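You operate a simulated robot arm through the tools that you are given. There is no shell and no other tool. Be economical: measure what you need, move in short steps, check, and stop when the job is done.

You are at the controls of a simulated robot arm. One attempt, no reset.

Task
Trim the hardness tester until it reads the black slab's printed hardness.
Fine: then arm up and the slab back in its place.

The check looks at the end state, three seconds after you hand in, the way a careful person would. Anything else that was tipped, shoved, dropped, spilled or broken makes it a failure.

Robot
A 6-joint arm with a two-finger parallel gripper, fixed in place. Base frame: the origin is at the foot of the arm, x ahead of it, y to its left, z up. Readings come in cm, rad, newtons and seconds.
With the tool pointing down near the work surface it reaches from about 16 to 74 cm from the base axis. Its first joint turns from -2.897 to 2.897 rad. Payload 3.91 kg.
The tool frame sits at the grasp point between the pads (the TCP): z along the fingers, y along the line on which they close. The tips reach 3 cm beyond it. Largest opening 11 cm; finger width 2, thickness 1; the body of the gripper, 4.8 by 11.2 cm, starts 5.5 cm behind the TCP.
Orientation is that of the tool frame in the base frame, as a unit quaternion [w, x, y, z]. With the fingers straight down and closing along the base's y, the tool's x points along the base's -x, its y along +y and its z along -z.

Tools
- The arm moves only by the tool step_arm. Its argument "plan" is a list of rows, each a list of 2 entries, a list of its own where there are three numbers: the shift along the tool's x, y, z in cm, then the turn, a rotation vector about the tool's x, y, z in rad. In form: [[[x, y, z], [ax, ay, az]], ...]. A call has 1 to 10 rows; each row is the pose to reach, as a shift and turn from the pose commanded when the call began, along the tool's axes at that moment. "fingers" is the gripper command, from -1 (shut) to 1 (fully open), values between in proportion, set as the call begins (left out, the last holds). Rows are played at 5 a second. More than 5 cm and 0.15 rad between two rows, or a gripper value outside its range, and nothing of the call is played. A pose out of reach is approached as far as the arm can. The call stops where the force on the tool passes 50 N (or 10 N more than at its start, if that is more) or the arm is blocked; 0.2 s more then pass. The fingers move at their own pace (about 4.5 cm/s each) and stop on an object; they squeeze with about 35 N. The grip force told is the motor's: it shows also when the fingers shut on nothing. Time passes only in rows, and 0.2 s behind the last, so rows that repeat a pose let the fingers close. It gives the time, the measured TCP pose, the force on the tool (base axes), the opening and the grip force at its end, in the units of the frame above (readings bear some noise), with the torque about the TCP (base axes, N m) and any sound that the robot's microphone picked up, and new pictures: "pictures" is both (left out), scene, wrist or none.
- Cameras (640 x 400 px; columns grow to the right, rows downward): "scene" is fixed at [40.13, -64.91, 160.2]; the picture's right is [0.99, -0.12, 0.00], its down [-0.04, -0.35, -0.94] and it looks along [0.11, 0.93, -0.35] (base axes); focal length 320 px, centre (320, 200). "wrist" rides on the gripper at [7.1, 2.2, -10.7] in the tool frame; the picture's right is [-0.29, 0.96, 0.00], its down [-0.76, -0.23, -0.61] and it looks along [-0.58, -0.18, 0.79] (tool axes); focal length 243 px, centre (320, 200). There is no depth. A picture from a camera that has moved, and an enlarged one, comes with that camera's place and axes in the base frame and with its lens.
- raise_lower(by): slides the trunk up (or, below 0, down) by that many cm; the arm rides with it, the base frame stays. It gives what a move gives, with no picture.
- close_up(camera, box): a new picture of the part [left, top, right, bottom] of that camera's present view, enlarged. No time passes.
- finish_job(): hands the job in; it is judged then, once.

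Work in short steps. Places have to be worked out from the pictures, the camera data and where the tool is seen: move nearer, look again, correct. Check each grasp and each placing, and mend what went wrong. You have 120 turns and 200 pictures in all, those below and enlarged ones among them. Open the gripper and draw the arm clear of the work before you hand the job in, unless the task says otherwise; then end with one line.

The tools are called by a JSON object that holds its "api" and its "payload". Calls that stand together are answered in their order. step_arm: Moves the arm, as the interface text tells. Its arguments: {"type":"object","properties":{"plan":{"type":"array","items":{"type":"array"}},"fingers":{"type":"number"},"pictures":{"type":"string","enum":["both","scene","wrist","none"]}},"required":["plan"]} The other tools are called the same way: raise_lower (by) slides the trunk up or down; close_up (camera, box) takes an enlarged picture of a part of a camera's view; finish_job () hands the job in.

At the start:

```text
clock: 0.0
eef_pos: [18.66, 26.59, 131.8]
ee_rot: [0.0, 0.001, 1.0, 0.0]
contact_force: [0.6, -0.2, 0.6]
wrist_torque: [0.0, -0.01, 0.03]
grip_width: 10.99
grasp_force: 0.2
trunk travel left (down, up): [-50.0, 9.0]
```

scene: 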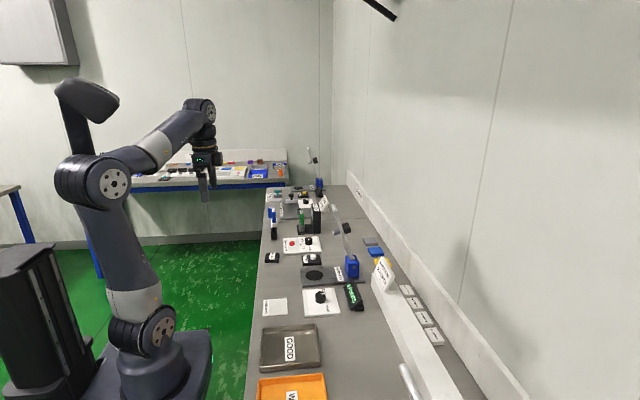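
wrist: 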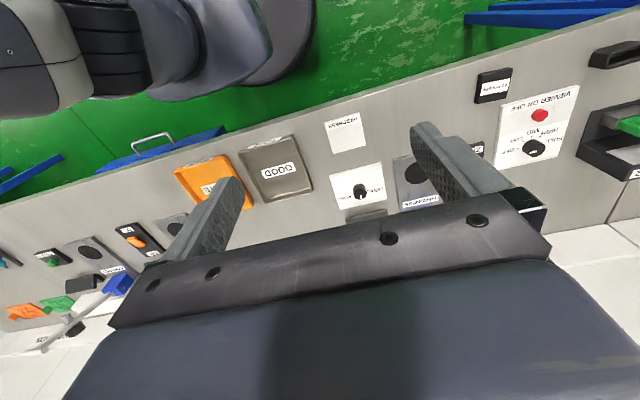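

The bench is to the arm's front with several instruments; I'll enlarge the views to find the hardness tester and the black slab.

{"api": "close_up", "payload": {"camera": "scene", "box": [240, 220, 400, 320]}}

{"api": "close_up", "payload": {"camera": "scene", "box": [250, 140, 378, 220]}}

{"api": "close_up", "payload": {"camera": "scene", "box": [340, 240, 468, 320]}}

{"api": "close_up", "payload": {"camera": "wrist", "box": [320, 60, 640, 260]}}

{"api": "close_up", "payload": {"camera": "wrist", "box": [0, 150, 320, 350]}}

```text
4.00 times, centred on (320, 270) of scene
camera zoom: at [40.13, -64.91, 160.2], right [0.99, -0.12, 0.0], down [-0.04, -0.35, -0.94], along [0.11, 0.93, -0.35], focal length 1279 px, centre (320, -80)
```

zoom: 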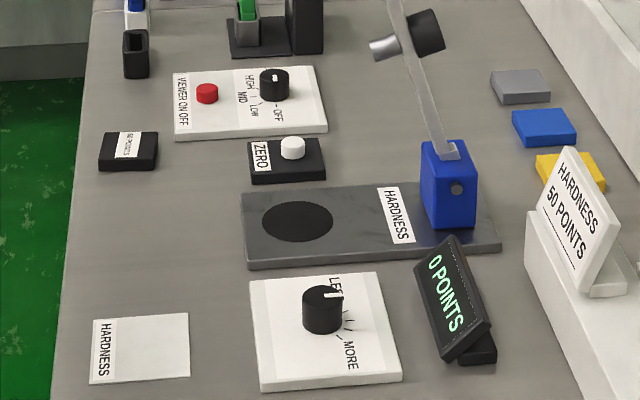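

```text
5.00 times, centred on (314, 180) of scene
camera zoom: at [40.13, -64.91, 160.2], right [0.99, -0.12, 0.0], down [-0.04, -0.35, -0.94], along [0.11, 0.93, -0.35], focal length 1599 px, centre (350, 300)
```

zoom: 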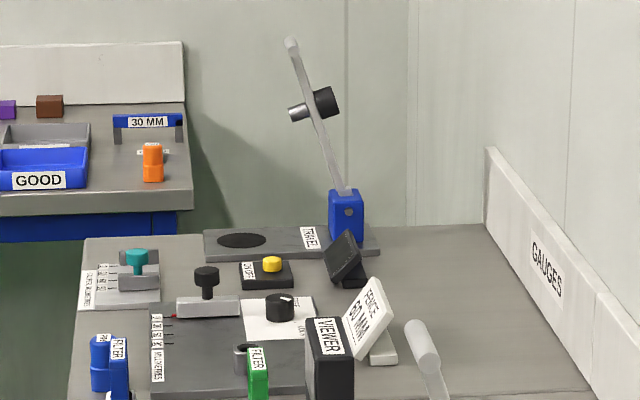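

```text
5.00 times, centred on (404, 280) of scene
camera zoom: at [40.13, -64.91, 160.2], right [0.99, -0.12, 0.0], down [-0.04, -0.35, -0.94], along [0.11, 0.93, -0.35], focal length 1599 px, centre (-100, -200)
```

zoom: 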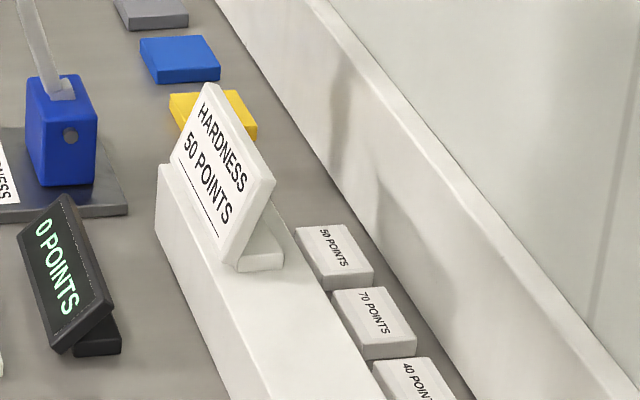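

```text
2.00 times, centred on (480, 160) of wrist
camera zoom: at [11.63, 28.68, 142.54], right [0.29, 0.96, 0.0], down [0.76, -0.23, 0.61], along [0.58, -0.18, -0.79], focal length 485 px, centre (0, 280)
```

zoom: 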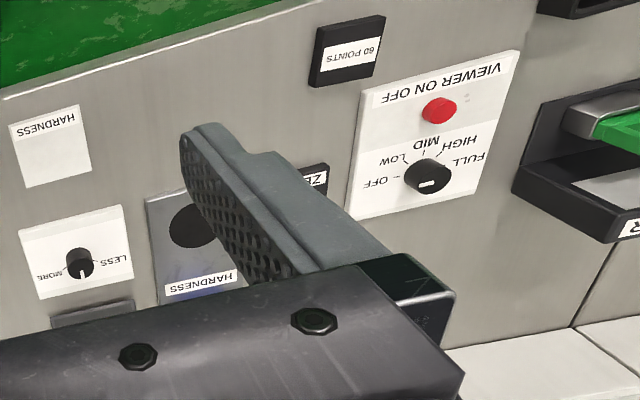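

```text
2.00 times, centred on (160, 250) of wrist
camera zoom: at [11.63, 28.68, 142.54], right [0.29, 0.96, 0.0], down [0.76, -0.23, 0.61], along [0.58, -0.18, -0.79], focal length 485 px, centre (640, 100)
```

zoom: 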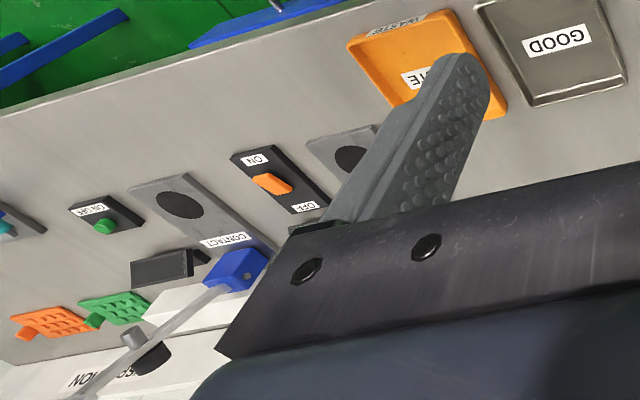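

The black slab reads "60 POINTS"; from the two views it lies at about (33.7, 60.3, 87). Tester spot is near (51, 45), knob near (51.5, 29), and the lever post near (66, 43). I move over the slab, staying high.

{"api": "step_arm", "payload": {"plan": [[[-1.5, 3.3, 2.6], [0, 0, 0]], [[-3, 6.6, 5.2], [0, 0, 0]], [[-4.5, 9.9, 7.8], [0, 0, 0]], [[-6, 13.2, 10.4], [0, 0, 0]], [[-7.5, 16.5, 13], [0, 0, 0]], [[-9, 19.8, 15.6], [0, 0, 0]], [[-10.5, 23.1, 18.2], [0, 0, 0]], [[-12, 26.4, 20.8], [0, 0, 0]], [[-13.5, 29.7, 23.4], [0, 0, 0]], [[-15, 33, 26], [0, 0, 0]]], "fingers": 1}}

```text
clock: 2.2
eef_pos: [33.91, 59.44, 105.81]
ee_rot: [0.001, 0.0, 1.0, 0.0]
contact_force: [-0.7, 0.0, 0.0]
wrist_torque: [0.03, -0.04, 0.0]
grip_width: 10.99
grasp_force: 0.1
trunk travel left (down, up): [-50.0, 9.0]
camera wrist: at [26.9, 61.47, 116.57], right [0.29, 0.96, 0.0], down [0.76, -0.23, 0.61], along [0.58, -0.18, -0.79], focal length 243 px, centre (320, 200)
```

scene: 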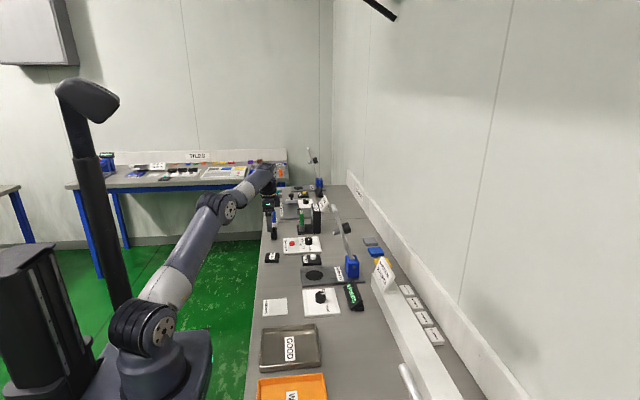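
wrist: 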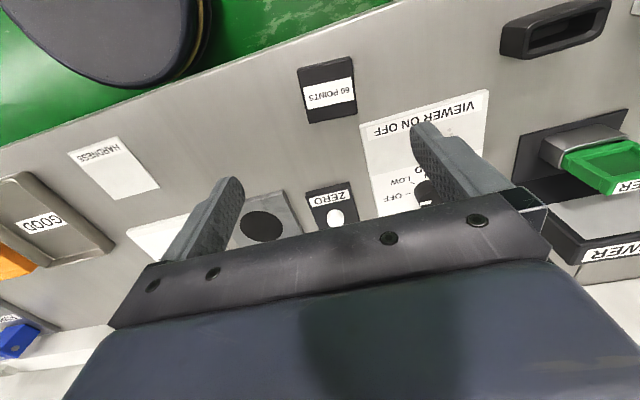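

The slab centre works out at (33.7, 60.2), about 6 cm square and turned about −8°. I'll enlarge the wrist and scene views to judge its thickness.

{"api": "close_up", "payload": {"camera": "wrist", "box": [264, 40, 392, 140]}}

{"api": "close_up", "payload": {"camera": "scene", "box": [256, 240, 288, 270]}}

{"api": "close_up", "payload": {"camera": "scene", "box": [300, 190, 380, 300]}}

```text
4.00 times, centred on (328, 90) of wrist
camera zoom: at [26.9, 61.47, 116.57], right [0.29, 0.96, 0.0], down [0.76, -0.23, 0.61], along [0.58, -0.18, -0.79], focal length 970 px, centre (288, 640)
```

zoom: 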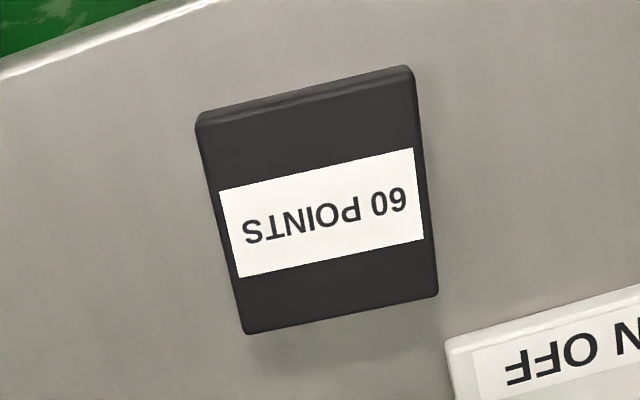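

```text
13.33 times, centred on (272, 255) of scene
camera zoom: at [40.13, -64.91, 160.2], right [0.99, -0.12, 0.0], down [-0.04, -0.35, -0.94], along [0.11, 0.93, -0.35], focal length 4263 px, centre (960, -533)
```

zoom: 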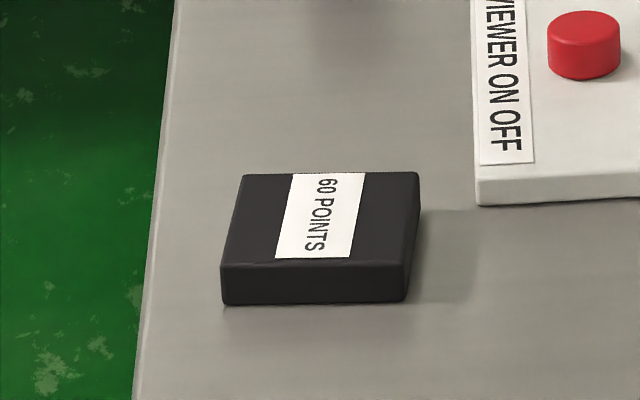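

```text
3.64 times, centred on (340, 245) of scene
camera zoom: at [40.13, -64.91, 160.2], right [0.99, -0.12, 0.0], down [-0.04, -0.35, -0.94], along [0.11, 0.93, -0.35], focal length 1163 px, centre (247, 36)
```

zoom: 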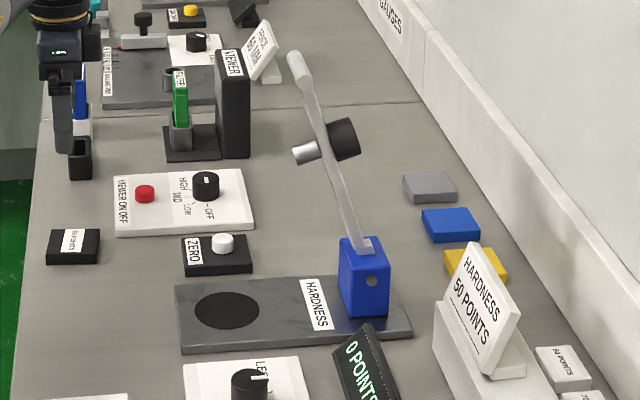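

Table is near z 85.7 and the slab top near 87.1. I'll turn 0.13 rad to align and descend to z 92, then check.

{"api": "step_arm", "payload": {"plan": [[[0.1, 0.4, 3.5], [0, 0, 0.06]], [[0.15, 0.8, 7], [0, 0, 0.13]], [[0.15, 0.8, 11], [0, 0, 0.13]], [[0.15, 0.8, 14], [0, 0, 0.13]], [[0.15, 0.8, 14], [0, 0, 0.13]]]}}

```text
clock: 3.4
eef_pos: [33.65, 60.48, 92.05]
ee_rot: [-0.001, 0.066, 0.998, 0.0]
contact_force: [0.0, 0.6, -0.2]
wrist_torque: [-0.01, 0.03, 0.01]
grip_width: 11.0
grasp_force: 0.1
trunk travel left (down, up): [-50.0, 9.0]
camera wrist: at [26.93, 63.38, 102.69], right [0.41, 0.91, 0.0], down [0.72, -0.33, 0.61], along [0.55, -0.25, -0.79], focal length 243 px, centre (320, 200)
```

scene: 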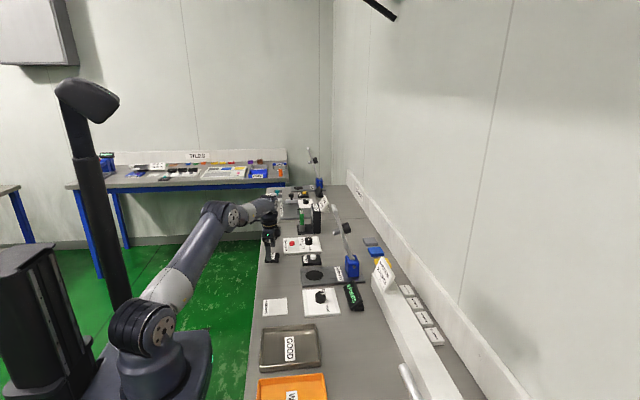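
wrist: 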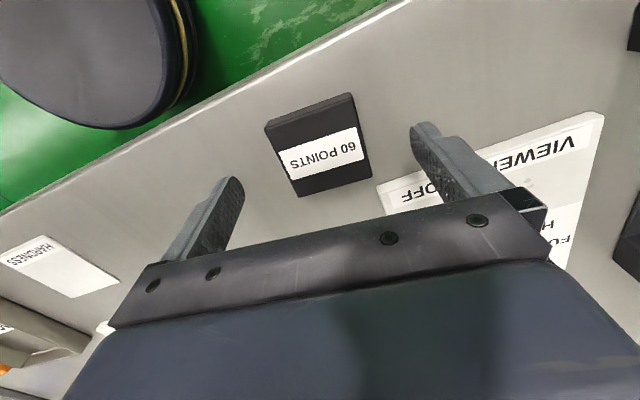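

The slab sits between the fingers and is aligned; centre is (34.0, 60.4). I'll descend to z 89.3 and close.

{"api": "step_arm", "payload": {"plan": [[[-0.3, 0, 1.4], [0, 0, 0]], [[-0.3, 0, 2.4], [0, 0, 0]], [[-0.3, 0, 2.75], [0, 0, 0]], [[-0.3, 0, 2.75], [0, 0, 0]]], "pictures": "none"}}

{"api": "step_arm", "payload": {"plan": [[[0, 0, 0], [0, 0, 0]], [[0, 0, 0], [0, 0, 0]], [[0, 0, 0], [0, 0, 0]], [[0, 0, 0], [0, 0, 0]], [[0, 0, 0], [0, 0, 0]], [[0, 0, 0], [0, 0, 0]]], "fingers": -1}}

```text
clock: 4.4
eef_pos: [33.87, 60.39, 89.15]
ee_rot: [0.0, 0.066, 0.998, 0.0]
contact_force: [0.4, 0.1, 0.1]
wrist_torque: [0.0, -0.01, 0.05]
grip_width: 11.01
grasp_force: 0.0
trunk travel left (down, up): [-50.0, 9.0]
```

```text
clock: 5.8
eef_pos: [33.88, 60.39, 89.19]
ee_rot: [0.0, 0.065, 0.998, 0.001]
contact_force: [0.7, 0.4, -0.4]
wrist_torque: [0.01, -0.01, 0.02]
grip_width: 5.95
grasp_force: 35.0
trunk travel left (down, up): [-50.0, 9.0]
camera wrist: at [27.11, 63.39, 99.87], right [0.41, 0.91, 0.0], down [0.72, -0.33, 0.61], along [0.55, -0.25, -0.79], focal length 243 px, centre (320, 200)
```

scene: 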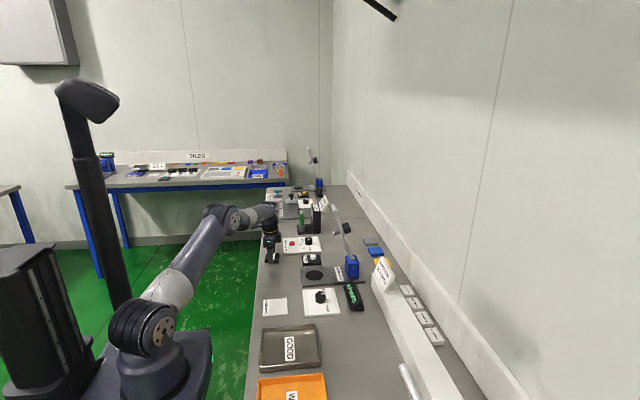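
wrist: 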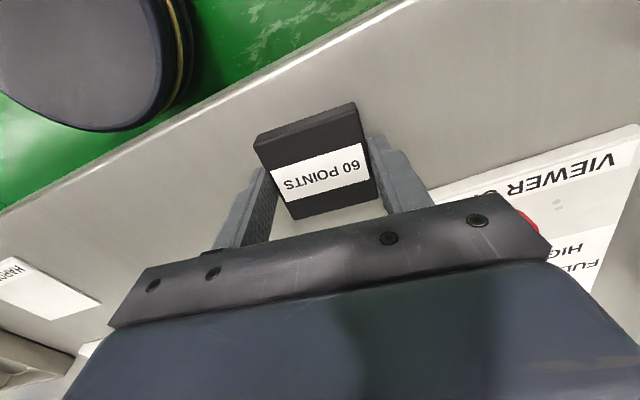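

Gripped at width 5.95. Because the raised lever leans over the spot, I'll regrip about 1.8 cm toward the slab's −x side to keep the wrist clear of it.

{"api": "step_arm", "payload": {"plan": [[[0, 0, 0], [0, 0, 0]], [[0, 0, 0], [0, 0, 0]], [[0.9, 0, 0], [0, 0, 0]], [[1.8, 0, 0], [0, 0, 0]], [[1.8, 0, 0], [0, 0, 0]]], "fingers": 0, "pictures": "none"}}

{"api": "step_arm", "payload": {"plan": [[[0, 0, 0], [0, 0, 0]], [[0, 0, 0], [0, 0, 0]], [[0, 0, 0], [0, 0, 0]], [[0, 0, 0], [0, 0, 0]]], "fingers": -1, "pictures": "none"}}

{"api": "step_arm", "payload": {"plan": [[[0, 0, -3], [0, 0, 0]], [[0, 0, -7], [0, 0, 0]], [[0, 0, -7], [0, 0, 0]]]}}

```text
clock: 7.0
eef_pos: [32.05, 60.61, 89.13]
ee_rot: [0.001, 0.065, 0.998, 0.0]
contact_force: [0.2, -0.3, 0.5]
wrist_torque: [0.02, -0.02, 0.01]
grip_width: 5.92
grasp_force: 34.8
trunk travel left (down, up): [-50.0, 9.0]
```

```text
clock: 8.0
eef_pos: [32.06, 60.55, 89.21]
ee_rot: [0.0, 0.066, 0.998, 0.0]
contact_force: [-0.8, 0.2, -0.7]
wrist_torque: [0.02, -0.01, 0.02]
grip_width: 5.89
grasp_force: 34.7
trunk travel left (down, up): [-50.0, 9.0]
```

```text
clock: 8.8
eef_pos: [32.21, 60.46, 96.13]
ee_rot: [0.0, 0.064, 0.998, 0.0]
contact_force: [0.3, -0.1, -0.7]
wrist_torque: [0.05, 0.0, 0.05]
grip_width: 5.92
grasp_force: 34.9
trunk travel left (down, up): [-50.0, 9.0]
camera wrist: at [25.45, 63.43, 106.76], right [0.41, 0.91, 0.0], down [0.72, -0.33, 0.61], along [0.55, -0.25, -0.79], focal length 243 px, centre (320, 200)
```

scene: 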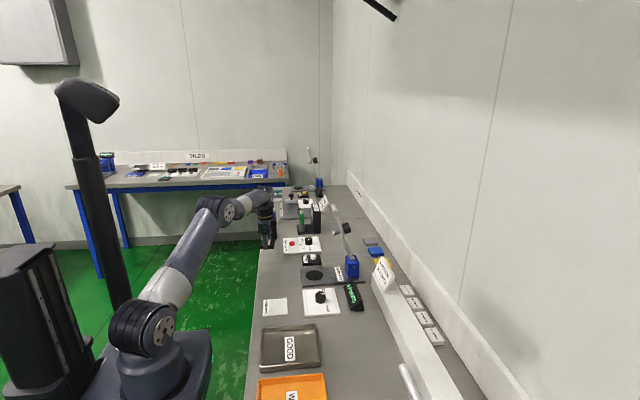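
wrist: 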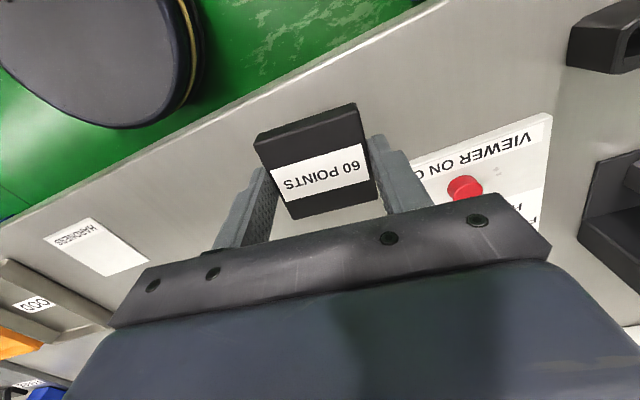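

The 0 command left the fingers at 5.5 cm, so the slab was dragged along and is still centred. I set it down again, open wider (0.5), shift and regrip properly.

{"api": "step_arm", "payload": {"plan": [[[0, 0, 3.5], [0, 0, 0]], [[0, 0, 6], [0, 0, 0]], [[0, 0, 6.95], [0, 0, 0]], [[0, 0, 6.95], [0, 0, 0]]], "pictures": "none"}}

{"api": "step_arm", "payload": {"plan": [[[0, 0, 0], [0, 0, 0]], [[0, 0, 0], [0, 0, 0]], [[0, 0, 0], [0, 0, 0]], [[0, 0, 0], [0, 0, 0]], [[0.9, 0, 0], [0, 0, 0]], [[1.8, 0, 0], [0, 0, 0]], [[1.8, 0, 0], [0, 0, 0]]], "fingers": 0.45, "pictures": "none"}}

{"api": "step_arm", "payload": {"plan": [[[0, 0, 0], [0, 0, 0]], [[0, 0, 0], [0, 0, 0]], [[0, 0, 0], [0, 0, 0]], [[0, 0, 0], [0, 0, 0]], [[0, 0, 0], [0, 0, 0]]], "fingers": -1, "pictures": "wrist"}}

```text
clock: 9.8
eef_pos: [31.99, 60.58, 89.1]
ee_rot: [0.001, 0.065, 0.998, 0.0]
contact_force: [0.6, -1.1, 2.1]
wrist_torque: [-0.1, 0.0, 0.03]
grip_width: 5.9
grasp_force: 35.1
trunk travel left (down, up): [-50.0, 9.0]
```

```text
clock: 11.4
eef_pos: [30.19, 60.82, 89.29]
ee_rot: [0.0, 0.066, 0.998, 0.0]
contact_force: [-1.1, 1.0, -0.7]
wrist_torque: [-0.01, -0.02, -0.01]
grip_width: 8.0
grasp_force: 0.1
trunk travel left (down, up): [-50.0, 9.0]
```

```text
clock: 12.6
eef_pos: [30.16, 60.76, 89.28]
ee_rot: [-0.001, 0.066, 0.998, 0.0]
contact_force: [-0.9, 0.3, 0.9]
wrist_torque: [-0.01, 0.07, -0.01]
grip_width: 5.9
grasp_force: 34.9
trunk travel left (down, up): [-50.0, 9.0]
camera wrist: at [23.5, 63.79, 100.01], right [0.41, 0.91, 0.0], down [0.72, -0.33, 0.61], along [0.55, -0.25, -0.79], focal length 243 px, centre (320, 200)
```

wrist: 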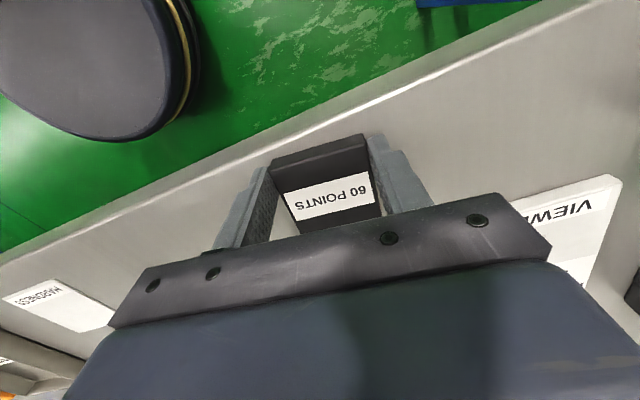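

Now the slab is held near its −x edge (offset about 1.8 cm). I lift 9 cm and move over the tester spot, judged at (51.0, 43.7).

{"api": "step_arm", "payload": {"plan": [[[0, 0, -4.5], [0, 0, 0]], [[0, 0, -9], [0, 0, 0]], [[-3, -2, -9], [0, 0, 0]], [[-6, -4, -9], [0, 0, 0]], [[-9.5, -6.4, -9], [0, 0, 0]], [[-13, -8.8, -9], [0, 0, 0]], [[-16, -10.8, -9], [0, 0, 0]], [[-18.5, -12.5, -9], [0, 0, 0]], [[-18.5, -12.5, -9], [0, 0, 0]]]}}

```text
clock: 14.6
eef_pos: [47.06, 45.87, 98.48]
ee_rot: [0.0, 0.065, 0.998, 0.0]
contact_force: [0.6, -0.2, -1.0]
wrist_torque: [0.03, 0.02, 0.01]
grip_width: 5.9
grasp_force: 34.4
trunk travel left (down, up): [-50.0, 9.0]
camera wrist: at [40.31, 48.92, 109.08], right [0.41, 0.91, 0.0], down [0.72, -0.33, 0.61], along [0.55, -0.25, -0.79], focal length 243 px, centre (320, 200)
```

scene: 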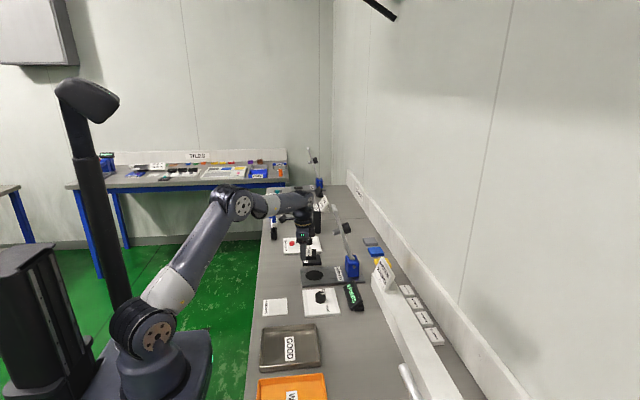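
wrist: 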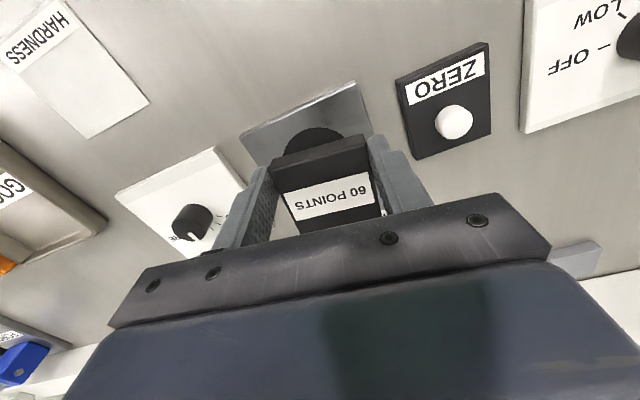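

I check clearance between wrist and raised lever before the last centimetres.

{"api": "close_up", "payload": {"camera": "scene", "box": [270, 190, 398, 290]}}

```text
4.00 times, centred on (334, 240) of scene
camera zoom: at [40.13, -64.91, 160.2], right [0.99, -0.12, 0.0], down [-0.04, -0.35, -0.94], along [0.11, 0.93, -0.35], focal length 1279 px, centre (264, 40)
```

zoom: 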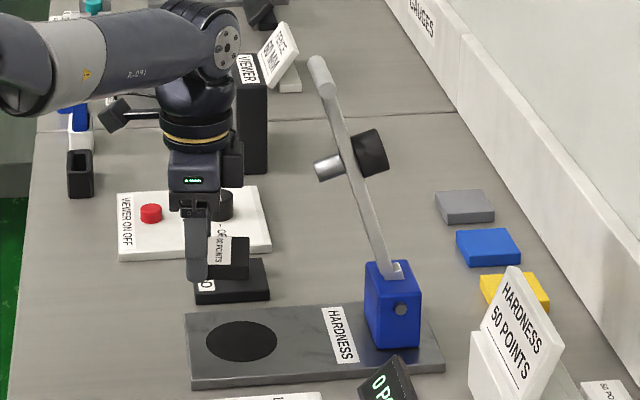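

Clearance is ample. Move the last bit and go down to about z 91.5.

{"api": "step_arm", "payload": {"plan": [[[-2.4, -1.6, 0], [0, 0, 0]], [[-2.4, -1.6, 3], [0, 0, 0]], [[-2.4, -1.6, 5.5], [0, 0, 0]], [[-2.4, -1.6, 6.9], [0, 0, 0]], [[-2.4, -1.6, 6.9], [0, 0, 0]]]}}

{"api": "close_up", "payload": {"camera": "scene", "box": [270, 190, 398, 290]}}

```text
clock: 15.8
eef_pos: [49.05, 44.33, 91.36]
ee_rot: [0.0, 0.066, 0.998, 0.0]
contact_force: [0.4, 0.1, -0.5]
wrist_torque: [-0.03, 0.0, 0.0]
grip_width: 5.9
grasp_force: 35.5
trunk travel left (down, up): [-50.0, 9.0]
camera wrist: at [42.29, 47.3, 102.11], right [0.41, 0.91, 0.0], down [0.72, -0.33, 0.61], along [0.55, -0.25, -0.79], focal length 243 px, centre (320, 200)
```

scene: 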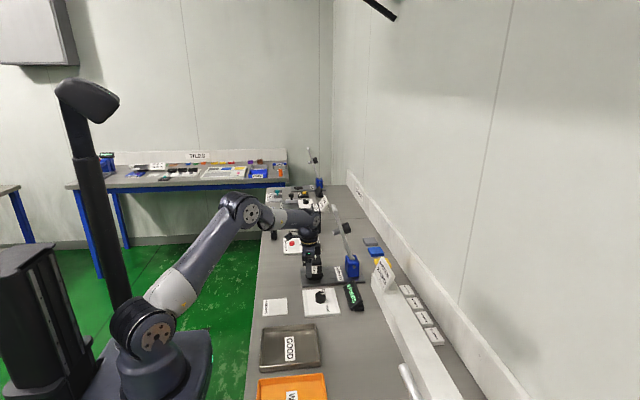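
wrist: 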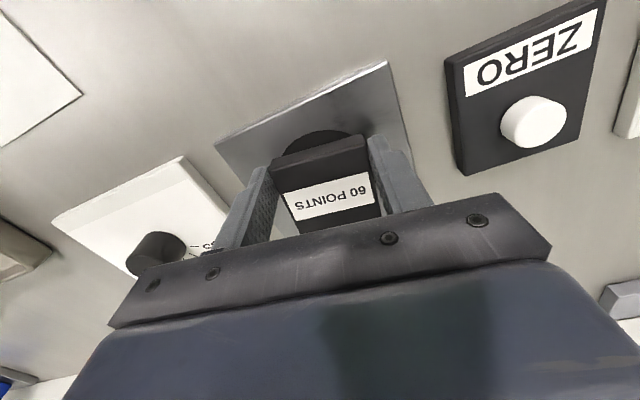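

```text
4.00 times, centred on (334, 240) of scene
camera zoom: at [40.13, -64.91, 160.2], right [0.99, -0.12, 0.0], down [-0.04, -0.35, -0.94], along [0.11, 0.93, -0.35], focal length 1279 px, centre (264, 40)
```

zoom: 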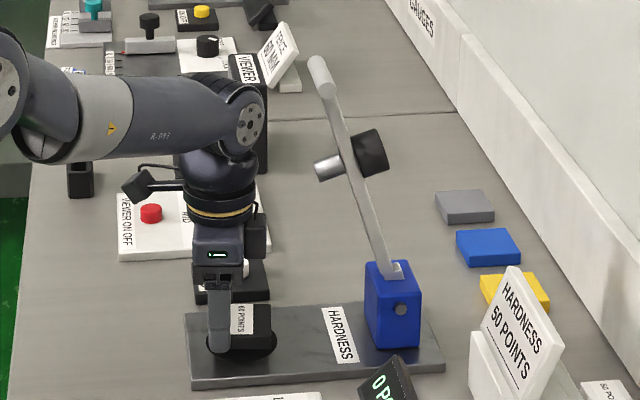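

The slab is over the spot; I lower gently until contact is felt.

{"api": "step_arm", "payload": {"plan": [[[0, 0, 0.4], [0, 0, 0]], [[0, 0, 0.8], [0, 0, 0]], [[0, 0, 1.0], [0, 0, 0]], [[0, 0, 1.0], [0, 0, 0]]], "pictures": "none"}}

```text
clock: 16.8
eef_pos: [49.14, 44.17, 90.53]
ee_rot: [0.001, 0.065, 0.998, 0.001]
contact_force: [-1.5, 0.6, 15.1]
wrist_torque: [-0.3, 0.13, 0.05]
grip_width: 5.9
grasp_force: 35.1
trunk travel left (down, up): [-50.0, 9.0]
```

Contact at 15 N, so the slab is down at TCP z ≈ 90.5. I open slightly wide and back straight up, then look.

{"api": "step_arm", "payload": {"plan": [[[0, 0, -0.15], [0, 0, 0]], [[0, 0, -0.15], [0, 0, 0]], [[0, 0, -0.15], [0, 0, 0]], [[0, 0, -0.15], [0, 0, 0]], [[0, 0, -4], [0, 0, 0]], [[3.5, 0, -7], [0, 0, 0]], [[8, 0, -9], [0, 0, 0]], [[12, 0, -11], [0, 0, 0]], [[12, 0, -11], [0, 0, 0]]], "fingers": 0.5}}

{"api": "close_up", "payload": {"camera": "scene", "box": [270, 190, 398, 290]}}

```text
clock: 18.8
eef_pos: [37.51, 45.84, 101.03]
ee_rot: [0.0, 0.066, 0.998, 0.0]
contact_force: [-0.2, -0.3, 0.6]
wrist_torque: [-0.02, -0.01, -0.01]
grip_width: 8.25
grasp_force: 0.1
trunk travel left (down, up): [-50.0, 9.0]
camera wrist: at [30.68, 48.78, 111.71], right [0.41, 0.91, 0.0], down [0.72, -0.33, 0.61], along [0.55, -0.25, -0.79], focal length 243 px, centre (320, 200)
```

scene: 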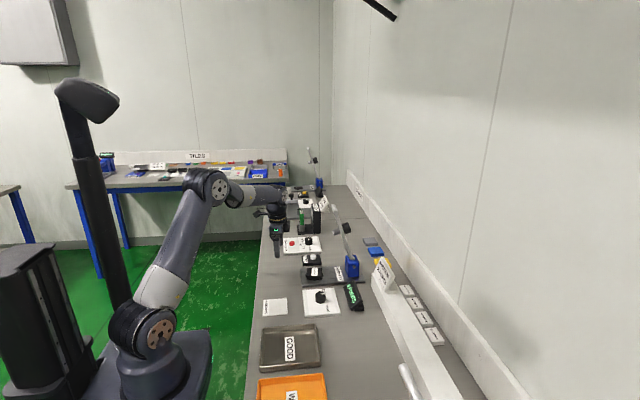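
wrist: 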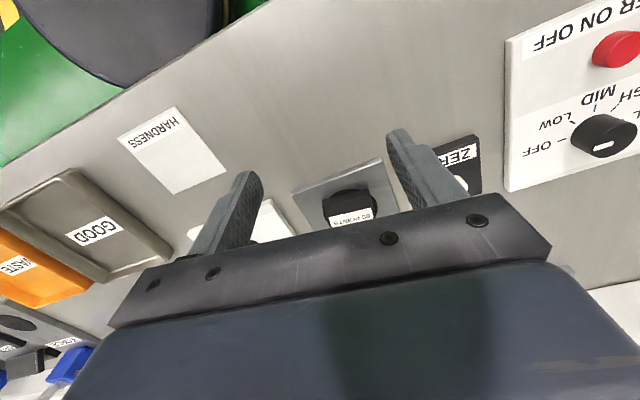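

```text
4.00 times, centred on (334, 240) of scene
camera zoom: at [40.13, -64.91, 160.2], right [0.99, -0.12, 0.0], down [-0.04, -0.35, -0.94], along [0.11, 0.93, -0.35], focal length 1279 px, centre (264, 40)
```

zoom: 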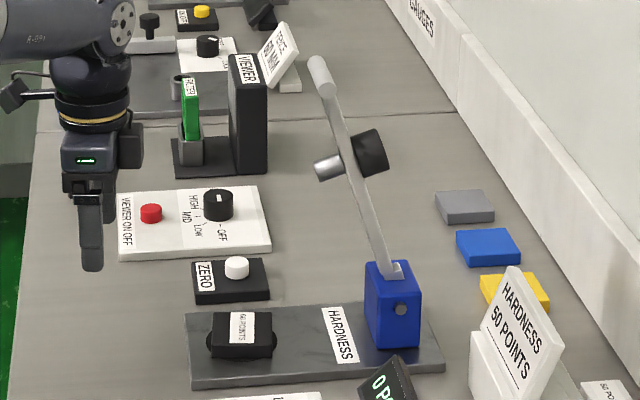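

The slab sits squarely on the spot. The lever tip is about (57.7, 43.3, 117), hinge near (66, 91), so its radius is about 27 cm. I square the gripper and come level with the tip from the −x side for a look.

{"api": "step_arm", "payload": {"plan": [[[0, 0, -4], [0, 0, -0.04]], [[0, 0, -8], [0, 0, -0.08]], [[-1, 0, -12], [0, 0, -0.13]], [[-4, -0.3, -15], [0, 0, -0.13]], [[-7, -0.6, -15], [0, 0, -0.13]], [[-9, -0.9, -15], [0, 0, -0.13]], [[-9, -0.9, -15], [0, 0, -0.13]]], "fingers": 0.3}}

{"api": "close_up", "payload": {"camera": "scene", "box": [270, 170, 398, 270]}}

```text
clock: 20.4
eef_pos: [46.21, 43.72, 116.27]
ee_rot: [-0.001, 0.0, 1.0, 0.0]
contact_force: [0.1, 0.2, -0.6]
wrist_torque: [-0.04, -0.01, 0.03]
grip_width: 7.16
grasp_force: 0.0
trunk travel left (down, up): [-50.0, 9.0]
camera wrist: at [39.14, 45.88, 126.89], right [0.29, 0.96, 0.0], down [0.76, -0.23, 0.61], along [0.58, -0.18, -0.79], focal length 243 px, centre (320, 200)
```

scene: 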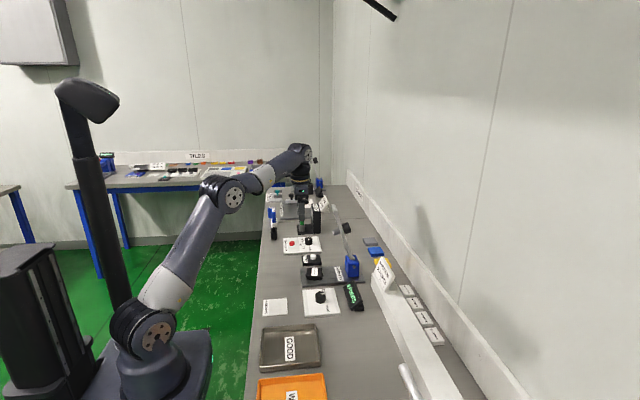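
wrist: 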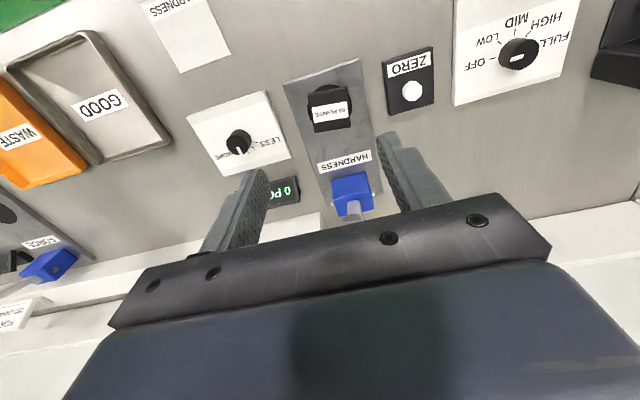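

```text
4.00 times, centred on (334, 220) of scene
camera zoom: at [40.13, -64.91, 160.2], right [0.99, -0.12, 0.0], down [-0.04, -0.35, -0.94], along [0.11, 0.93, -0.35], focal length 1279 px, centre (264, 120)
```

zoom: 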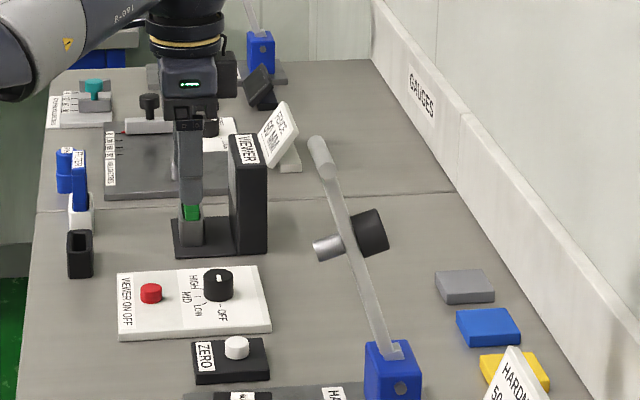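

The lever lies in the plane y ≈ 43.7, with its 2 cm handle centred at about (58.5, 43.7, 115.2). I slide the open fingers around it.

{"api": "step_arm", "payload": {"plan": [[[-3, 0, 0.5], [0, 0, 0]], [[-6, 0, 1], [0, 0, 0]], [[-8.5, 0, 1], [0, 0, 0]], [[-10.5, 0, 1], [0, 0, 0]], [[-12.1, 0, 1], [0, 0, 0]], [[-12.1, 0, 1], [0, 0, 0]]]}}

{"api": "close_up", "payload": {"camera": "scene", "box": [286, 180, 382, 255]}}

```text
clock: 21.8
eef_pos: [53.82, 40.75, 114.98]
ee_rot: [0.001, 0.0, 1.0, 0.0]
contact_force: [0.1, 0.1, 0.4]
wrist_torque: [0.02, -0.04, -0.03]
grip_width: 7.15
grasp_force: 0.2
out of reach, approached as far as the arm can: row 2, 3, 4, 5, 6
trunk travel left (down, up): [-50.0, 9.0]
camera wrist: at [46.88, 42.72, 125.67], right [0.29, 0.96, 0.0], down [0.76, -0.23, 0.61], along [0.58, -0.18, -0.79], focal length 243 px, centre (320, 200)
```

scene: 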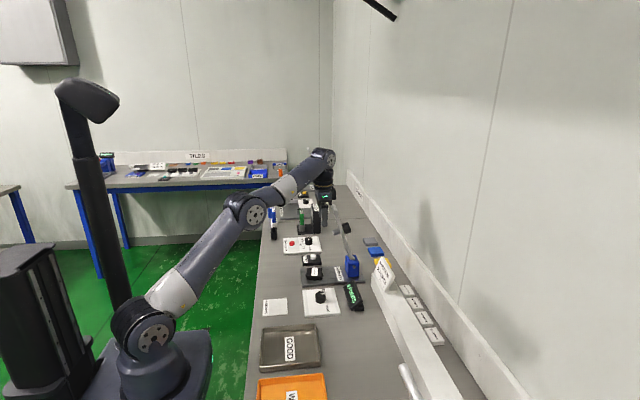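
wrist: 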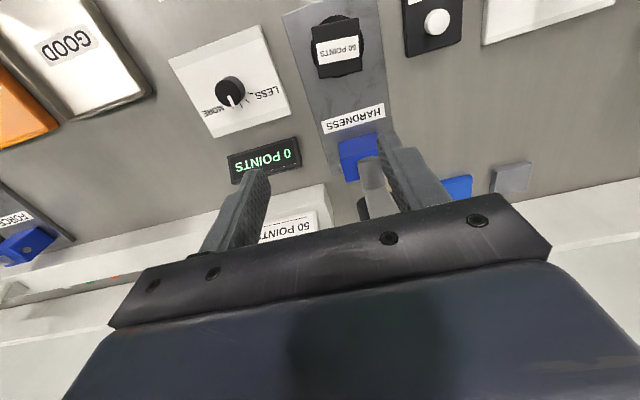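

```text
5.33 times, centred on (334, 218) of scene
camera zoom: at [40.13, -64.91, 160.2], right [0.99, -0.12, 0.0], down [-0.04, -0.35, -0.94], along [0.11, 0.93, -0.35], focal length 1705 px, centre (245, 107)
```

zoom: 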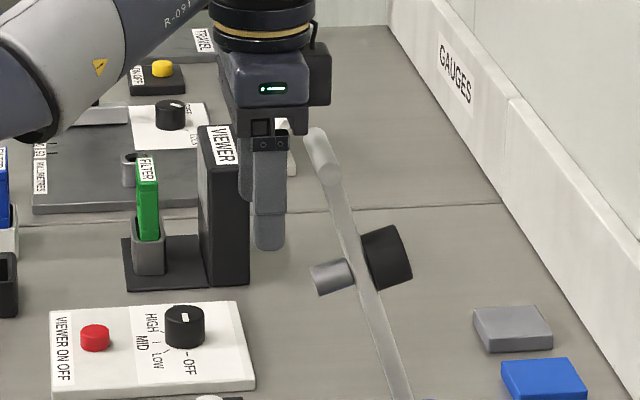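

The arm hit its reach limit short of the handle. I back off, then raise the trunk 9 cm so the same height is lower relative to the shoulder.

{"api": "step_arm", "payload": {"plan": [[[4, 0, 0], [0, 0, 0]], [[8, 0, 0], [0, 0, 0]], [[8, 0, 0], [0, 0, 0]]], "pictures": "none"}}

{"api": "raise_lower", "payload": {"by": 9}}

```text
clock: 22.6
eef_pos: [45.76, 40.47, 114.65]
ee_rot: [0.0, 0.001, 1.0, 0.0]
contact_force: [-0.5, -0.9, -0.1]
wrist_torque: [-0.05, -0.02, 0.01]
grip_width: 7.15
grasp_force: 0.0
trunk travel left (down, up): [-50.0, 9.0]
```

```text
clock: 23.9
eef_pos: [45.77, 40.53, 123.73]
ee_rot: [0.0, 0.0, 1.0, 0.0]
contact_force: [0.3, 0.0, 0.2]
wrist_torque: [0.0, -0.05, 0.02]
grip_width: 7.16
grasp_force: 0.0
trunk travel left (down, up): [-59.0, 0.0]
```

Now to (52, 43.7, 115.2) first, then straight in.

{"api": "step_arm", "payload": {"plan": [[[0, 1.6, 4], [0, 0, 0]], [[0, 3.2, 8.5], [0, 0, 0]], [[-3, 3.2, 8.5], [0, 0, 0]], [[-6, 3.2, 8.5], [0, 0, 0]], [[-6, 3.2, 8.5], [0, 0, 0]]], "pictures": "none"}}

{"api": "step_arm", "payload": {"plan": [[[-1.5, 0, 0], [0, 0, 0]], [[-3, 0, 0], [0, 0, 0]], [[-4.5, 0, 0], [0, 0, 0]], [[-6, 0, 0], [0, 0, 0]], [[-6.5, 0, 0], [0, 0, 0]]], "pictures": "wrist"}}

{"api": "close_up", "payload": {"camera": "scene", "box": [286, 180, 382, 255]}}

```text
clock: 25.1
eef_pos: [51.79, 43.6, 115.48]
ee_rot: [-0.001, 0.0, 1.0, 0.0]
contact_force: [-0.4, 0.2, 0.3]
wrist_torque: [0.02, 0.0, 0.0]
grip_width: 7.13
grasp_force: 0.0
trunk travel left (down, up): [-59.0, 0.0]
```

```text
clock: 26.2
eef_pos: [57.05, 43.23, 115.03]
ee_rot: [0.001, -0.001, 1.0, 0.001]
contact_force: [-4.2, 6.6, 5.9]
wrist_torque: [0.21, -0.08, 0.26]
grip_width: 7.5
grasp_force: 3.8
out of reach, approached as far as the arm can: row 4, 5
trunk travel left (down, up): [-59.0, 0.0]
camera wrist: at [49.92, 45.26, 125.69], right [0.29, 0.96, 0.0], down [0.76, -0.23, 0.61], along [0.58, -0.17, -0.79], focal length 243 px, centre (320, 200)
```

wrist: 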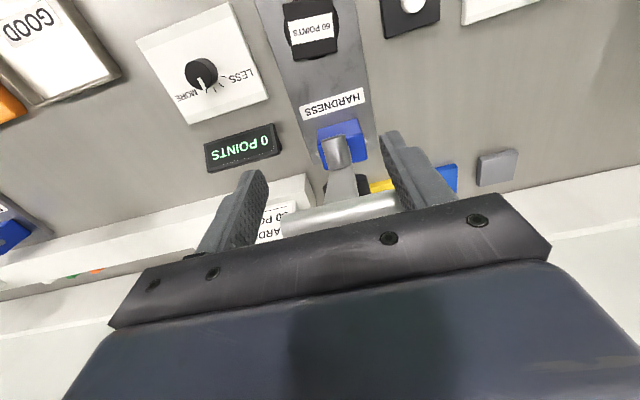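

```text
5.33 times, centred on (334, 218) of scene
camera zoom: at [40.13, -64.91, 160.2], right [0.99, -0.12, 0.0], down [-0.04, -0.35, -0.94], along [0.11, 0.93, -0.35], focal length 1705 px, centre (245, 107)
```

zoom: 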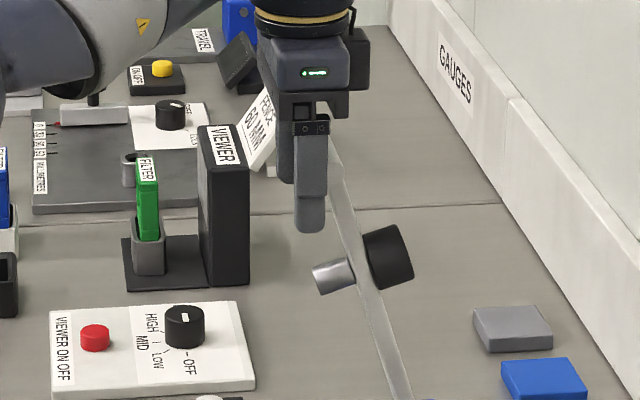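

The handle is in fact a crossbar about 7 cm long along y, at about (58.5, 43.7, 115.3), and a finger brushed its end. I back off and turn the gripper 90° so the fingers can clamp the bar across its diameter, with the tool tilted forward to gain reach.

{"api": "step_arm", "payload": {"plan": [[[3, 0, 0], [0, 0, 0]], [[7, 0, 0], [0, 0, 0]], [[11, 0, -1], [0, 0, 0]], [[11, 0, -1], [0, 0, -0.14]], [[11, 0, -1], [0, 0, -0.28]], [[11, 0, -1], [0, 0, -0.42]], [[11, 0, -1], [0, 0, -0.56]], [[11, 0, -1], [0, 0, -0.7]], [[11, 0, -1], [0, 0, -0.84]]], "pictures": "none"}}

{"api": "step_arm", "payload": {"plan": [[[0, 0, 0], [0, 0, -0.14]], [[0, 0, 0], [0, 0, -0.28]], [[0, 0, 0], [0, 0, -0.42]], [[0, 0, 0], [0, 0, -0.56]], [[0, 0, 0], [0, 0, -0.7]], [[0, 0, 0], [0, 0, -0.73]]], "pictures": "none"}}

{"api": "step_arm", "payload": {"plan": [[[0, 0, 0], [0.14, 0, 0]], [[0, 0, 0], [0.28, 0, 0]], [[0, 0, 0], [0.42, 0, 0]], [[0, 0, 0], [0.56, 0, 0]], [[0, 0, 0], [0.7, 0, 0]], [[0, 0, 0], [0.7, 0, 0]]]}}

{"api": "close_up", "payload": {"camera": "scene", "box": [266, 170, 394, 270]}}

```text
clock: 28.2
eef_pos: [46.17, 43.0, 116.02]
ee_rot: [0.0, -0.409, 0.913, 0.0]
contact_force: [-0.8, 0.5, 0.2]
wrist_torque: [-0.02, -0.01, 0.01]
grip_width: 7.15
grasp_force: 0.0
trunk travel left (down, up): [-59.0, 0.0]
```

```text
clock: 29.6
eef_pos: [46.06, 42.92, 115.92]
ee_rot: [0.0, -0.707, 0.708, 0.001]
contact_force: [0.5, -0.5, 0.1]
wrist_torque: [0.0, -0.03, 0.04]
grip_width: 7.16
grasp_force: 0.0
trunk travel left (down, up): [-59.0, 0.0]
```

```text
clock: 31.1
eef_pos: [46.07, 42.93, 116.0]
ee_rot: [0.243, -0.663, 0.665, -0.243]
contact_force: [0.0, 0.0, 0.6]
wrist_torque: [0.0, 0.01, 0.0]
grip_width: 7.14
grasp_force: 0.0
trunk travel left (down, up): [-59.0, 0.0]
camera wrist: at [37.64, 35.76, 122.73], right [-0.73, 0.29, -0.62], down [-0.22, 0.76, 0.61], along [0.65, 0.58, -0.49], focal length 243 px, centre (320, 200)
```

scene: 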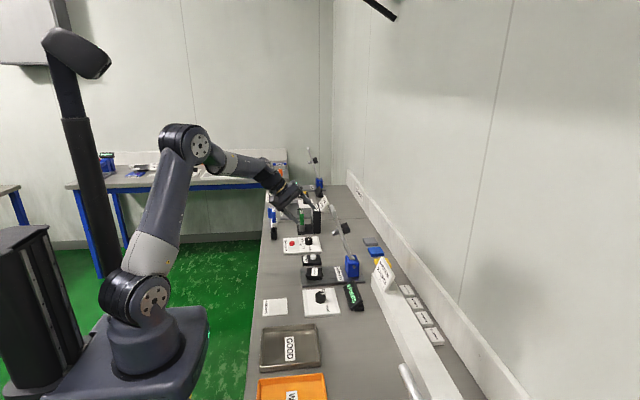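
wrist: 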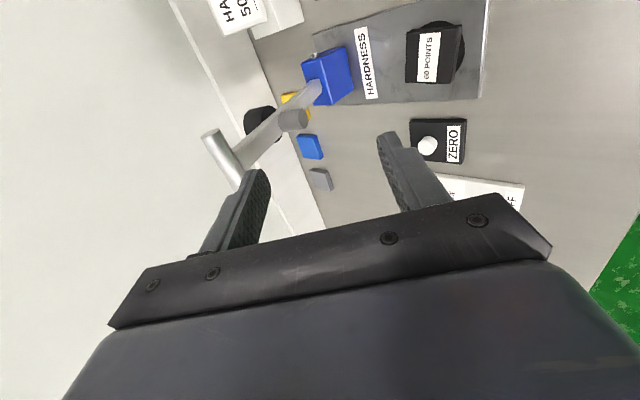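

```text
4.00 times, centred on (330, 220) of scene
camera zoom: at [40.13, -64.91, 160.2], right [0.99, -0.12, 0.0], down [-0.04, -0.35, -0.94], along [0.11, 0.93, -0.35], focal length 1279 px, centre (280, 120)
```

zoom: 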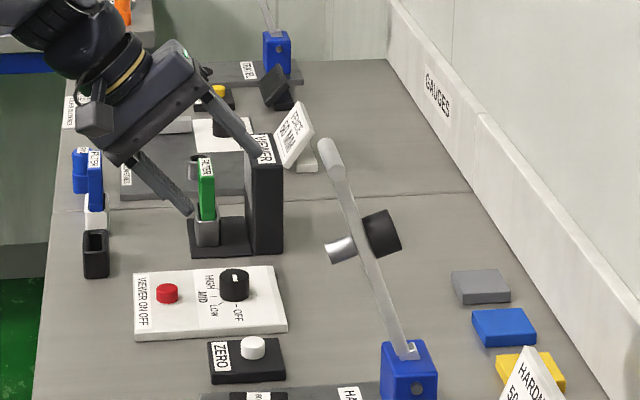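

The lever stays where it is left (it shifted slightly with the touch), bar now about (57.7, 43.7, 115.1). I'll clamp it off-centre at y ≈ 41.8 so the fingers miss the lever shaft: first shift laterally, then advance along the fingers.

{"api": "step_arm", "payload": {"plan": [[[0.4, -3, 0], [0, 0, 0]], [[0.8, -6, 0], [0, 0, 0]], [[1.1, -8.3, 0], [0, 0, 0]], [[1.1, -8.3, 2.5], [0, 0, 0]], [[1.1, -8.3, 4], [0, 0, 0]], [[1.1, -8.3, 4], [0, 0, 0]]]}}

{"api": "close_up", "payload": {"camera": "scene", "box": [286, 170, 382, 245]}}

```text
clock: 32.5
eef_pos: [55.03, 41.84, 118.03]
ee_rot: [0.242, -0.664, 0.665, -0.244]
contact_force: [-0.7, 0.1, 0.2]
wrist_torque: [0.0, -0.02, 0.02]
grip_width: 7.17
grasp_force: 0.0
trunk travel left (down, up): [-59.0, 0.0]
camera wrist: at [46.66, 34.61, 124.84], right [-0.73, 0.29, -0.62], down [-0.21, 0.76, 0.61], along [0.65, 0.58, -0.49], focal length 243 px, centre (320, 200)
```

scene: 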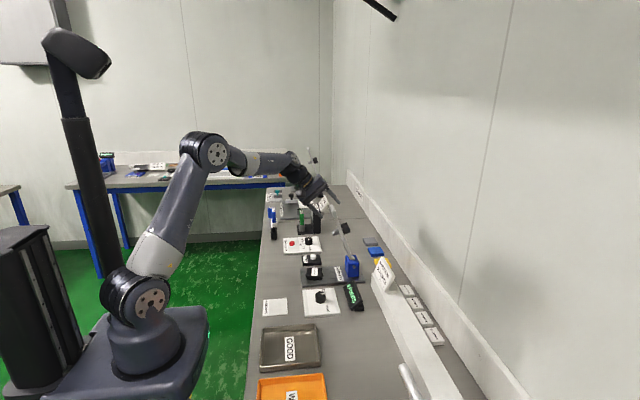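
wrist: 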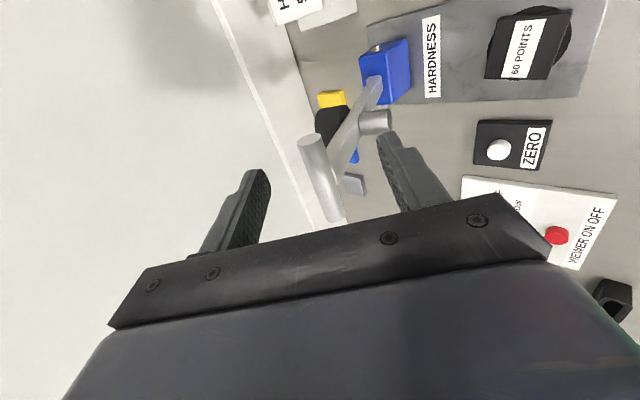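

```text
5.33 times, centred on (334, 208) of scene
camera zoom: at [40.13, -64.91, 160.2], right [0.99, -0.12, 0.0], down [-0.04, -0.35, -0.94], along [0.11, 0.93, -0.35], focal length 1705 px, centre (245, 160)
```

zoom: 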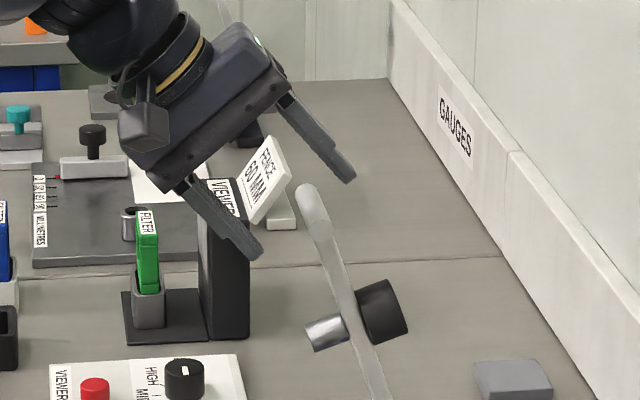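

The bar is centred between the fingers, about 4 cm ahead. Advance 3.9 cm and close.

{"api": "step_arm", "payload": {"plan": [[[0, 0, 1.5], [0, 0, 0]], [[0, -0.1, 3], [0, 0, 0]], [[0, -0.1, 3.8], [0, 0, 0]], [[0, -0.1, 3.8], [0, 0, 0]]], "pictures": "none"}}

{"api": "step_arm", "payload": {"plan": [[[0, 0, 0], [0, 0, 0]], [[0, 0, 0], [0, 0, 0]], [[0, 0, 0], [0, 0, 0]], [[0, 0, 0], [0, 0, 0]], [[0, 0, 0], [0, 0, 0]], [[0, 0, 0], [0, 0, 0]]], "fingers": -1, "pictures": "wrist"}}

{"api": "close_up", "payload": {"camera": "scene", "box": [286, 190, 382, 290]}}

```text
clock: 33.5
eef_pos: [57.74, 41.69, 115.43]
ee_rot: [0.242, -0.664, 0.664, -0.243]
contact_force: [-0.5, -0.4, -0.1]
wrist_torque: [0.0, 0.01, 0.0]
grip_width: 7.13
grasp_force: 0.1
trunk travel left (down, up): [-59.0, 0.0]
```

```text
clock: 34.9
eef_pos: [57.78, 41.81, 115.4]
ee_rot: [0.242, -0.664, 0.665, -0.243]
contact_force: [-0.9, -0.4, 2.3]
wrist_torque: [-0.05, -0.02, 0.2]
grip_width: 1.62
grasp_force: 44.8
trunk travel left (down, up): [-59.0, 0.0]
camera wrist: at [49.24, 34.64, 122.21], right [-0.73, 0.29, -0.62], down [-0.21, 0.76, 0.61], along [0.65, 0.58, -0.49], focal length 243 px, centre (320, 200)
```

wrist: 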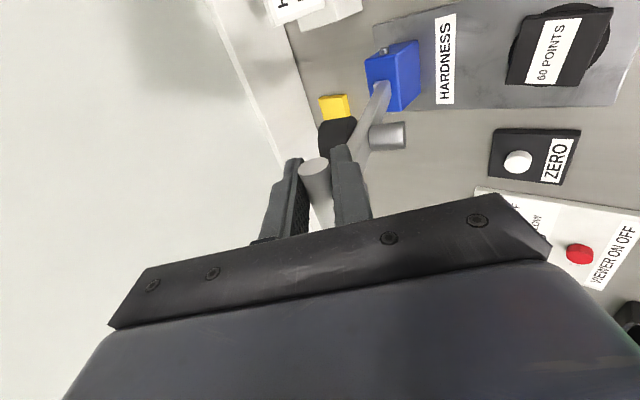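

```text
4.00 times, centred on (334, 240) of scene
camera zoom: at [40.13, -64.91, 160.2], right [0.99, -0.12, 0.0], down [-0.04, -0.35, -0.94], along [0.11, 0.93, -0.35], focal length 1279 px, centre (264, 40)
```

zoom: 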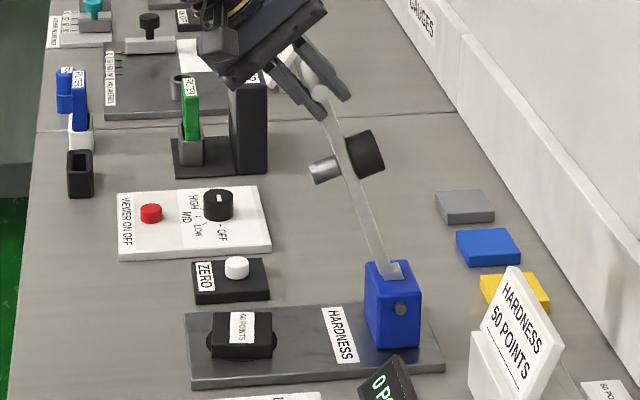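

The bar is clamped (1.6 cm). Estimating the hinge at (66.5, 91.5) with a 25.4 cm radius, I swing it about 10° along the arc and check forces.

{"api": "step_arm", "payload": {"plan": [[[0, 1.03, -0.35], [0, 0, 0]], [[0, 2.07, -0.65], [0, 0, 0]], [[0, 3.15, -0.92], [0, 0, 0]], [[0, 4.24, -1.14], [0, 0, 0]], [[0, 4.24, -1.14], [0, 0, 0]]], "pictures": "none"}}

{"api": "close_up", "payload": {"camera": "scene", "box": [286, 190, 382, 290]}}

```text
clock: 36.0
eef_pos: [53.74, 41.82, 113.53]
ee_rot: [0.243, -0.664, 0.665, -0.242]
contact_force: [-1.0, 4.9, 0.9]
wrist_torque: [-0.01, -0.16, 0.05]
grip_width: 1.64
grasp_force: 45.4
trunk travel left (down, up): [-59.0, 0.0]
```

```text
4.00 times, centred on (334, 240) of scene
camera zoom: at [40.13, -64.91, 160.2], right [0.99, -0.12, 0.0], down [-0.04, -0.35, -0.94], along [0.11, 0.93, -0.35], focal length 1279 px, centre (264, 40)
```

zoom: 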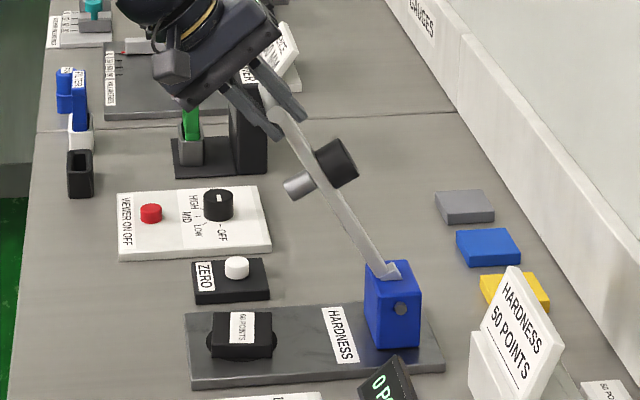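

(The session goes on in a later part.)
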